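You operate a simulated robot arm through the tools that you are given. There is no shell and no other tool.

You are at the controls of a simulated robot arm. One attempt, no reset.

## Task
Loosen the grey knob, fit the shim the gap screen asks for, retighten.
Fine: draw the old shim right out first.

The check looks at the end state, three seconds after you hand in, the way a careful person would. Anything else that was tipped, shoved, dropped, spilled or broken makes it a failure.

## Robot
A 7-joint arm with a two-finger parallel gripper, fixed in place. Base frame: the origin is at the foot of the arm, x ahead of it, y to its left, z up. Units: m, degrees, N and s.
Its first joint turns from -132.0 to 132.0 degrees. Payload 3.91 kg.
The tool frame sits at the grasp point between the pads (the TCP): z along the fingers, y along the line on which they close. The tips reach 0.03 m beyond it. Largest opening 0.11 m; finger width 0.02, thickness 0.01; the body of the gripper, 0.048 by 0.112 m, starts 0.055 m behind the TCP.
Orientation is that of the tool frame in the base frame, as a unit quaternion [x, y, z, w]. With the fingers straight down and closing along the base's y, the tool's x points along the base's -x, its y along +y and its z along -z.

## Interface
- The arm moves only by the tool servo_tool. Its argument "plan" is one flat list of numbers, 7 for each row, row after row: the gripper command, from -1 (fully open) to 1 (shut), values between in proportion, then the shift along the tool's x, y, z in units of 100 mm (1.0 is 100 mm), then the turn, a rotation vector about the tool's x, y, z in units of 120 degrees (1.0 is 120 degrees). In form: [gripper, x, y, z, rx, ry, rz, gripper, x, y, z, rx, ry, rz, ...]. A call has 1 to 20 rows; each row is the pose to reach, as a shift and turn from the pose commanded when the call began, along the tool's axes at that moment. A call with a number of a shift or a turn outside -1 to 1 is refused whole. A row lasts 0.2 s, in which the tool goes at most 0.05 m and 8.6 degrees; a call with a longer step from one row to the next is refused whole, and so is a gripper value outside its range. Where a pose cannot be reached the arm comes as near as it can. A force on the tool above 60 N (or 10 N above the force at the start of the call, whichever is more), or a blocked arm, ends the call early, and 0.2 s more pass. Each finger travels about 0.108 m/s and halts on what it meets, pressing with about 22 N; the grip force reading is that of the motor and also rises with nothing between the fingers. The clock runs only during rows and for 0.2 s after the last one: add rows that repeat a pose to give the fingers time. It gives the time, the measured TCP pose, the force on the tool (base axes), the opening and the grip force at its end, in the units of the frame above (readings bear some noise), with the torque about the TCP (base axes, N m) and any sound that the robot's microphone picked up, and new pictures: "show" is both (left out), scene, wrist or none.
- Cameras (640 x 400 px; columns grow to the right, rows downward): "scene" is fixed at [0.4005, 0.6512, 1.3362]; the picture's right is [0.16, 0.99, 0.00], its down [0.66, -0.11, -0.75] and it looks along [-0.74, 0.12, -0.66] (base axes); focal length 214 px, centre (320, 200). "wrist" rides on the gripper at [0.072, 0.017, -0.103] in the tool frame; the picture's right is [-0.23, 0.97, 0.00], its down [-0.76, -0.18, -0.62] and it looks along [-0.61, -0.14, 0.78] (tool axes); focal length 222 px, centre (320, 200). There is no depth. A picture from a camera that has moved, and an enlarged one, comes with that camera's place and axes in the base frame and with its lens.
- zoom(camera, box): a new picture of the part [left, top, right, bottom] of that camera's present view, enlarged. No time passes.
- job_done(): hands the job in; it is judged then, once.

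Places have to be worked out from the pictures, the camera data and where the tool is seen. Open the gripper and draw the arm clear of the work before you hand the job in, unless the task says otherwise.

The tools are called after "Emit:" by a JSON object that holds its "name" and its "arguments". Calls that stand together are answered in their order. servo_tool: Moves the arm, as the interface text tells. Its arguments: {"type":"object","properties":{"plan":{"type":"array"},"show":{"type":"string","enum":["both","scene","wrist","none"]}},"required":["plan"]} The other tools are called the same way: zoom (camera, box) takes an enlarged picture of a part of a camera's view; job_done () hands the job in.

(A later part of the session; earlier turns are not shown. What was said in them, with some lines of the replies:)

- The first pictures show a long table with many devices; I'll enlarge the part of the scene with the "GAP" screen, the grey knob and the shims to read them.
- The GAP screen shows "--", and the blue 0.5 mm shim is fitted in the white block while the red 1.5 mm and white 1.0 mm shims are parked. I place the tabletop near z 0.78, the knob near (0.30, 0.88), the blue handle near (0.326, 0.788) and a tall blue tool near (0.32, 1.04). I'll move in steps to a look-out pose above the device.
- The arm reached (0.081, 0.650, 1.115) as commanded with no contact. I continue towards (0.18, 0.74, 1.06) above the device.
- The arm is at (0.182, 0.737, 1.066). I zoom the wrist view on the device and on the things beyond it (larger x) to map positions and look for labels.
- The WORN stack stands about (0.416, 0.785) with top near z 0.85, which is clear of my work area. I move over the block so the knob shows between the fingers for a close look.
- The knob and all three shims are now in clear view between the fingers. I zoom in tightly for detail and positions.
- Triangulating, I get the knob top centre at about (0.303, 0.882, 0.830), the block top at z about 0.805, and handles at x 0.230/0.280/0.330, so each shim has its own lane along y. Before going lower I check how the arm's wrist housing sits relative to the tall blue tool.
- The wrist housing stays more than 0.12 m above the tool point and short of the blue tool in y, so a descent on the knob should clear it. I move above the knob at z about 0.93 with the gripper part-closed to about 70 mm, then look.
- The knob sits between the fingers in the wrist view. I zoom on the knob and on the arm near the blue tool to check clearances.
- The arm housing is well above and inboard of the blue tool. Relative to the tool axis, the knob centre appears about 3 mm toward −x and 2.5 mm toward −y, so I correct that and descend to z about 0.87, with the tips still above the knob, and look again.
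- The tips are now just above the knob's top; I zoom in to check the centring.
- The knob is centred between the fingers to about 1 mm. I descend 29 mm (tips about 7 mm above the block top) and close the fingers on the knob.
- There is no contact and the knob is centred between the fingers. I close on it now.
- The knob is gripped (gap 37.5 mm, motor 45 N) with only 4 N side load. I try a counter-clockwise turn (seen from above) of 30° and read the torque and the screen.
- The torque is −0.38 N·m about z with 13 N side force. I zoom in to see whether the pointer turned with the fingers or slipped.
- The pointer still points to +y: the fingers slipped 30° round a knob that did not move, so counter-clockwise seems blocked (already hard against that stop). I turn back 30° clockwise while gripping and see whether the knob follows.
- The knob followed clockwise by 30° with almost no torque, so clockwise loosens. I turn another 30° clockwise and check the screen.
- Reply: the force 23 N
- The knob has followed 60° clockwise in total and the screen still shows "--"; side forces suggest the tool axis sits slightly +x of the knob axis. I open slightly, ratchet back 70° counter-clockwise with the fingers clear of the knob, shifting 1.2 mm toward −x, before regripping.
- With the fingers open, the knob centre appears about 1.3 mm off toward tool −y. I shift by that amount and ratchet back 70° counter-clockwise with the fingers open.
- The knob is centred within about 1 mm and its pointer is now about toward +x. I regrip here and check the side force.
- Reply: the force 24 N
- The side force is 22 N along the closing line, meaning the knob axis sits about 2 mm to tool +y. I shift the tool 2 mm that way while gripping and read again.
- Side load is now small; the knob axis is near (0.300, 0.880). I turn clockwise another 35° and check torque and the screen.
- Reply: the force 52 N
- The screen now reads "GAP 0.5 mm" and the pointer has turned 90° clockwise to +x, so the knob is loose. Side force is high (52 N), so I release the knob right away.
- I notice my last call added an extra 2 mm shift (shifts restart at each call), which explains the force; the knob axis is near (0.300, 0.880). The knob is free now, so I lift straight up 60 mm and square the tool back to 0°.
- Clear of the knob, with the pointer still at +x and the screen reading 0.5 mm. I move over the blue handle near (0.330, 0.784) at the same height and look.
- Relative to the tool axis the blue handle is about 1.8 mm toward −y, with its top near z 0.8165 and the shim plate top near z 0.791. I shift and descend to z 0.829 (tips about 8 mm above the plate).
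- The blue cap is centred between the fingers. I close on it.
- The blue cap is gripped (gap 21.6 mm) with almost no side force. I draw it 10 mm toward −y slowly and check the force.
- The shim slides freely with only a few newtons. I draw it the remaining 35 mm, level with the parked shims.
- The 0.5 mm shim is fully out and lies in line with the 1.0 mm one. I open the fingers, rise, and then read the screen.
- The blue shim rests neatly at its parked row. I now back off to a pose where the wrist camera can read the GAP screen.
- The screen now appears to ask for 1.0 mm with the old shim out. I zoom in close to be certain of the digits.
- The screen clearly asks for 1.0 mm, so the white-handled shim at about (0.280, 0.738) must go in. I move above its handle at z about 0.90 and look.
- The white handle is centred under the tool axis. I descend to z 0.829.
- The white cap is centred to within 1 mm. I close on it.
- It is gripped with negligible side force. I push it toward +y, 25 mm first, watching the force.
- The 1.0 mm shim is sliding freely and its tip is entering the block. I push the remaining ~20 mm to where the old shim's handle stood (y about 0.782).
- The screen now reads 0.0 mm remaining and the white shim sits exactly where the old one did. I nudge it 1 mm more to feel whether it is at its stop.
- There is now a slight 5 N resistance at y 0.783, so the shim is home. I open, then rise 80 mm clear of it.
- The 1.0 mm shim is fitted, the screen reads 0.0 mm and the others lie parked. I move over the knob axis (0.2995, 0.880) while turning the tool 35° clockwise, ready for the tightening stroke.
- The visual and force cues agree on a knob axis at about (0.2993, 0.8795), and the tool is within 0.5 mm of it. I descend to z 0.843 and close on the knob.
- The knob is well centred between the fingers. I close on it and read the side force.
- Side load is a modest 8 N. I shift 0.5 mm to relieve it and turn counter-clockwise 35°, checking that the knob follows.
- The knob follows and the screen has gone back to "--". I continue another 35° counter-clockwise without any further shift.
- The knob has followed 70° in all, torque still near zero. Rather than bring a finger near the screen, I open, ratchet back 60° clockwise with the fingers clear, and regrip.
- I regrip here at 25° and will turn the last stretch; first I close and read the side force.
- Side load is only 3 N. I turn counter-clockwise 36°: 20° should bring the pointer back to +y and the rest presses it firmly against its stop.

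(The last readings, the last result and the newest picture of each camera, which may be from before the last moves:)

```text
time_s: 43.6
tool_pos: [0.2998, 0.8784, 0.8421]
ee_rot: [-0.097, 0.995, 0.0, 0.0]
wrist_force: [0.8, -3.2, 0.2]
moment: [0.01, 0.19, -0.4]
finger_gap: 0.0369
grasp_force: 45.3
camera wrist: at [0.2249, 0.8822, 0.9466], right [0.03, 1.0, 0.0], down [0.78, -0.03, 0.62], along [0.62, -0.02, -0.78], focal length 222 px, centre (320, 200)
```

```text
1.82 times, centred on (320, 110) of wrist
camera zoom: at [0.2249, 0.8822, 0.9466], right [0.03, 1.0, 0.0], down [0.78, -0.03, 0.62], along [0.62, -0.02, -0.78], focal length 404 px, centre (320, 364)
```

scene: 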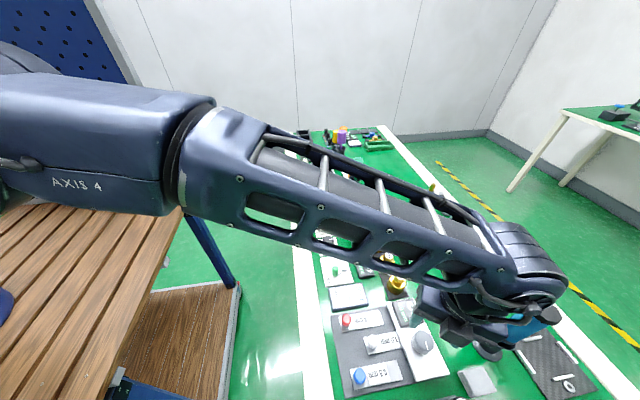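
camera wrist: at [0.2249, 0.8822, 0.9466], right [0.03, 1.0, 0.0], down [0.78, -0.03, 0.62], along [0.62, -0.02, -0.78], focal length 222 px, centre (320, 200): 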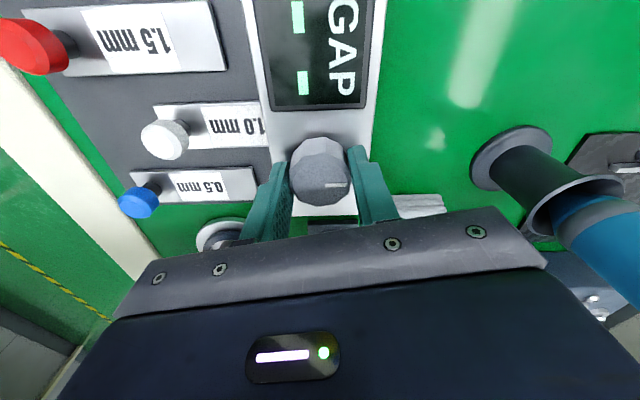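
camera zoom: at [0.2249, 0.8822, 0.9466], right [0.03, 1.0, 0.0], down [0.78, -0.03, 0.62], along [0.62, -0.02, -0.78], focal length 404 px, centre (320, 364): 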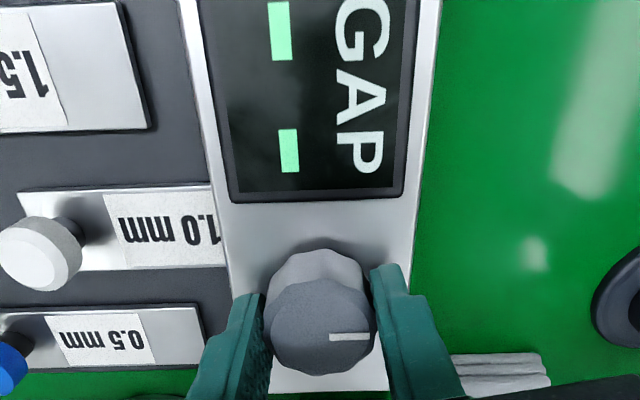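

The torque reached −0.40 N·m, the same as at the original stop, and the pointer is back at +y: the knob is tight. I open the fingers and rise straight up.

Emit:
{"name": "servo_tool", "arguments": {"plan": [-0.1, 0, 0, 0, 0, 0, 0, -0.1, 0, 0, 0, 0, 0, 0, -0.1, 0, 0, -0.2, 0, 0, 0, -0.1, 0, 0, -0.5, 0, 0, 0.04, -0.1, 0, 0, -0.9, 0, 0, 0.093, -0.1, 0, 0, -0.9, 0, 0, 0.093], "show": "both"}}

Emit:
{"name": "zoom", "arguments": {"camera": "wrist", "box": [200, 0, 440, 200]}}

```text
time_s: 45.0
tool_pos: [0.3002, 0.8804, 0.9329]
ee_rot: [0.001, 1.0, 0.0, 0.0]
wrist_force: [-0.5, -0.2, -0.2]
moment: [-0.01, -0.01, -0.03]
finger_gap: 0.0608
grasp_force: 0.1
camera wrist: at [0.227, 0.897, 1.0368], right [0.23, 0.97, 0.0], down [0.76, -0.18, 0.62], along [0.61, -0.14, -0.78], focal length 222 px, centre (320, 200)
```

scene: 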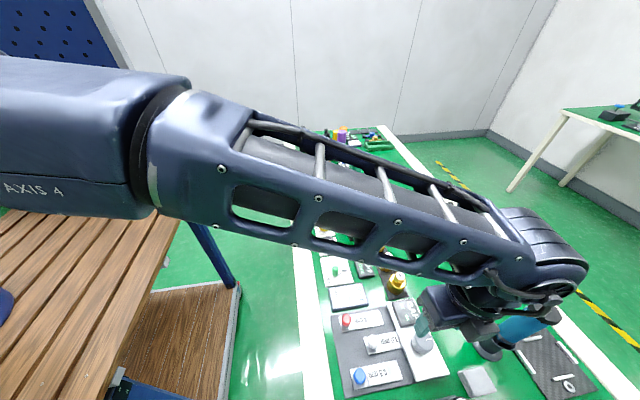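
wrist: 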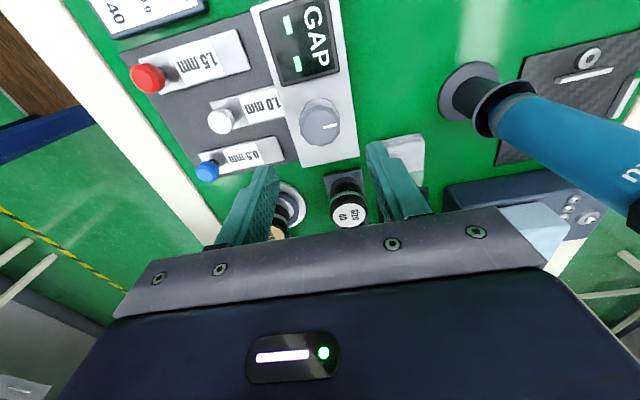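

```text
2.00 times, centred on (320, 100) of wrist
camera zoom: at [0.227, 0.897, 1.0368], right [0.23, 0.97, 0.0], down [0.76, -0.18, 0.62], along [0.61, -0.14, -0.78], focal length 444 px, centre (320, 400)
```

zoom: 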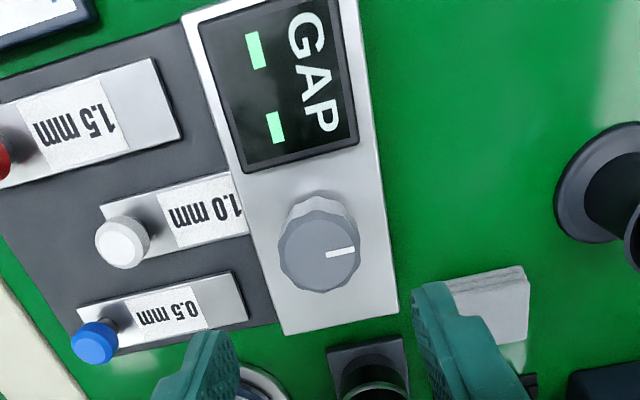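

Everything looks right; I zoom in on the pointer to compare its angle with the start and check the 1.0 mm shim's seating.

Emit:
{"name": "zoom", "arguments": {"camera": "wrist", "box": [270, 80, 370, 170]}}

Emit:
{"name": "zoom", "arguments": {"camera": "wrist", "box": [190, 70, 310, 190]}}

```text
4.44 times, centred on (320, 125) of wrist
camera zoom: at [0.227, 0.897, 1.0368], right [0.23, 0.97, 0.0], down [0.76, -0.18, 0.62], along [0.61, -0.14, -0.78], focal length 987 px, centre (320, 533)
```

zoom: 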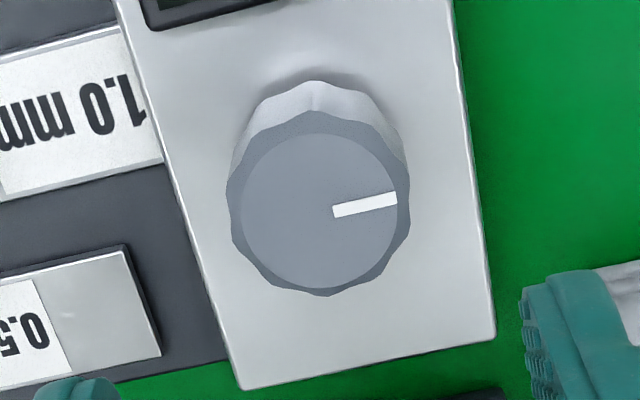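

```text
3.33 times, centred on (250, 130) of wrist
camera zoom: at [0.227, 0.897, 1.0368], right [0.23, 0.97, 0.0], down [0.76, -0.18, 0.62], along [0.61, -0.14, -0.78], focal length 740 px, centre (553, 433)
```

zoom: 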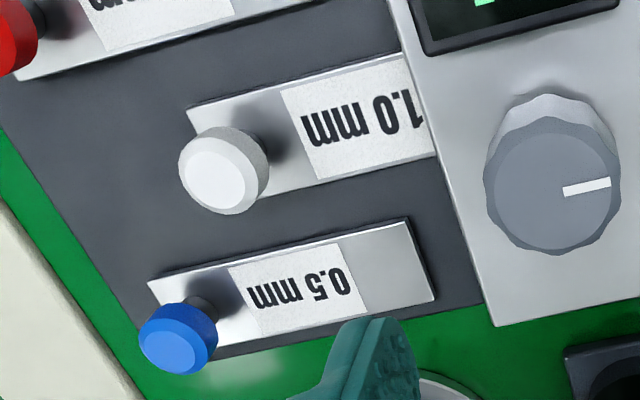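

The pointer's slope matches the original to within a degree and the 1.0 mm shim is fully under the block. I open fully and draw the arm up and back.

Emit:
{"name": "servo_tool", "arguments": {"plan": [-0.1, 0.05, -0.05, -0.25, 0, 0, 0, -0.5, 0.15, -0.15, -0.5, 0, 0, 0, -1, 0.35, -0.35, -0.75, 0, 0, 0, -1, 0.6, -0.6, -0.95, 0, 0, 0, -1, 0.9, -0.9, -1.0, 0, 0, 0, -1, 0.9, -0.9, -1.0, 0, 0, 0], "show": "none"}}

```text
time_s: 46.4
tool_pos: [0.209, 0.789, 1.0326]
ee_rot: [0.001, 1.0, -0.001, 0.001]
wrist_force: [-0.3, 0.0, -0.3]
moment: [-0.02, -0.01, 0.0]
finger_gap: 0.11
grasp_force: 0.1
```

The gripper is fully open at (0.209, 0.789, 1.033). I keep retreating toward the start pose.

Emit:
{"name": "servo_tool", "arguments": {"plan": [-1, 0.25, -0.25, -0.15, 0, 0, 0, -1, 0.5, -0.5, -0.3, 0, 0, 0, -1, 0.75, -0.75, -0.45, 0, 0, 0, -1, 1.0, -1.0, -0.6, 0, 0, 0, -1, 1.0, -1.0, -0.6, 0, 0, 0], "show": "none"}}

Emit:
{"name": "servo_tool", "arguments": {"plan": [-1, 0.25, -0.25, -0.15, 0, 0, 0, -1, 0.5, -0.5, -0.3, 0, 0, 0, -1, 0.75, -0.75, -0.45, 0, 0, 0, -1, 1.0, -1.0, -0.6, 0, 0, 0, -1, 1.0, -1.0, -0.6, 0, 0, 0], "show": "both"}}

Emit:
{"name": "zoom", "arguments": {"camera": "scene", "box": [320, 280, 460, 400]}}

Emit:
{"name": "zoom", "arguments": {"camera": "scene", "box": [440, 280, 640, 400]}}

```text
time_s: 47.6
tool_pos: [0.1091, 0.6904, 1.093]
ee_rot: [0.001, 1.0, -0.001, 0.0]
wrist_force: [-1.2, -0.2, 0.1]
moment: [0.01, 0.03, -0.02]
finger_gap: 0.1099
grasp_force: 0.0
```

```text
time_s: 48.8
tool_pos: [0.0088, 0.5913, 1.1518]
ee_rot: [0.0, 1.0, 0.0, 0.0]
wrist_force: [-0.1, 0.0, 0.8]
moment: [-0.03, 0.02, 0.0]
finger_gap: 0.1101
grasp_force: 0.1
camera wrist: at [-0.064, 0.6072, 1.2565], right [0.23, 0.97, 0.0], down [0.76, -0.18, 0.62], along [0.61, -0.14, -0.78], focal length 222 px, centre (320, 200)
```

scene: 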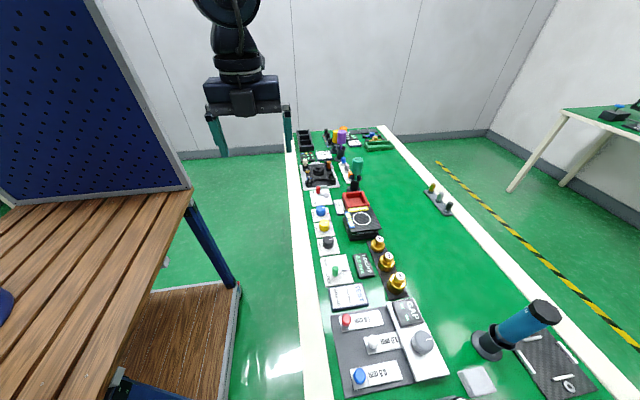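
wrist: 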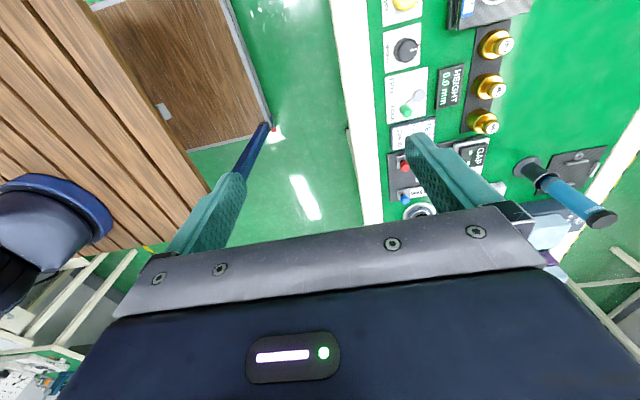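

```text
3.33 times, centred on (390, 340) of scene
camera zoom: at [0.4005, 0.6512, 1.3362], right [0.16, 0.99, 0.0], down [0.66, -0.11, -0.75], along [-0.74, 0.12, -0.66], focal length 715 px, centre (87, -267)
```

zoom: 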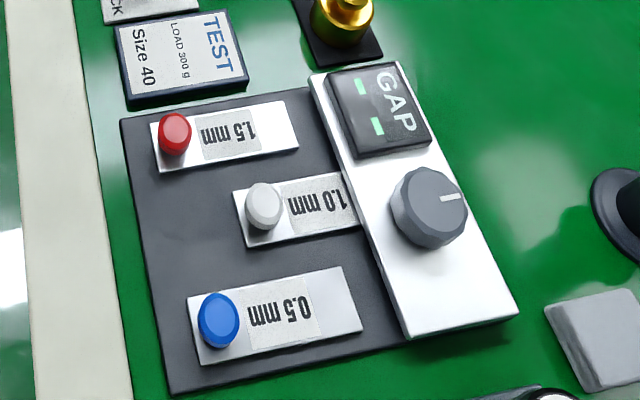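

```text
3.20 times, centred on (540, 340) of scene
camera zoom: at [0.4005, 0.6512, 1.3362], right [0.16, 0.99, 0.0], down [0.66, -0.11, -0.75], along [-0.74, 0.12, -0.66], focal length 686 px, centre (-384, -248)
```

zoom: 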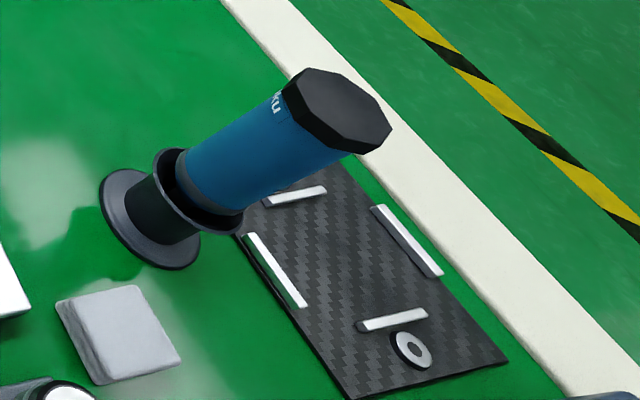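

The final pictures show the 1.0 mm shim fitted and the 0.5 and 1.5 mm shims parked. The knob is back at its tight stop, the neighbouring objects are where they were, and the arm is clear with the gripper open. I hand the job in.

Emit:
{"name": "job_done", "arguments": {}}

```text
The job is handed in.
```

The 1.0 mm shim is fitted and the grey knob is tight again. I've handed the job in, but no verdict has come back yet.

- **Loosening:** The knob loosens clockwise seen from above. My first try, counter-clockwise, only slipped the fingers round it. A quarter turn clockwise brought the screen up.
- **Old shim:** I drew the blue 0.5 mm shim right out and parked it level with the others. The screen then asked for 1.0 mm.
- **New shim:** I pushed the white 1.0 mm shim in to where the old one had been, and the screen read 0.0 mm.
- **Retightening:** I turned the knob back until it pressed on its stop with the same torque as at the start. The pointer is back at its original angle and the screen shows "--", as it did at first.

While I was turning the knob, an extra 2 mm shift I sent by mistake pushed the side force on it to about 52 N, so I released the knob straight away. In the last pictures the surrounding objects look unmoved. The arm is clear of the work with the gripper open.
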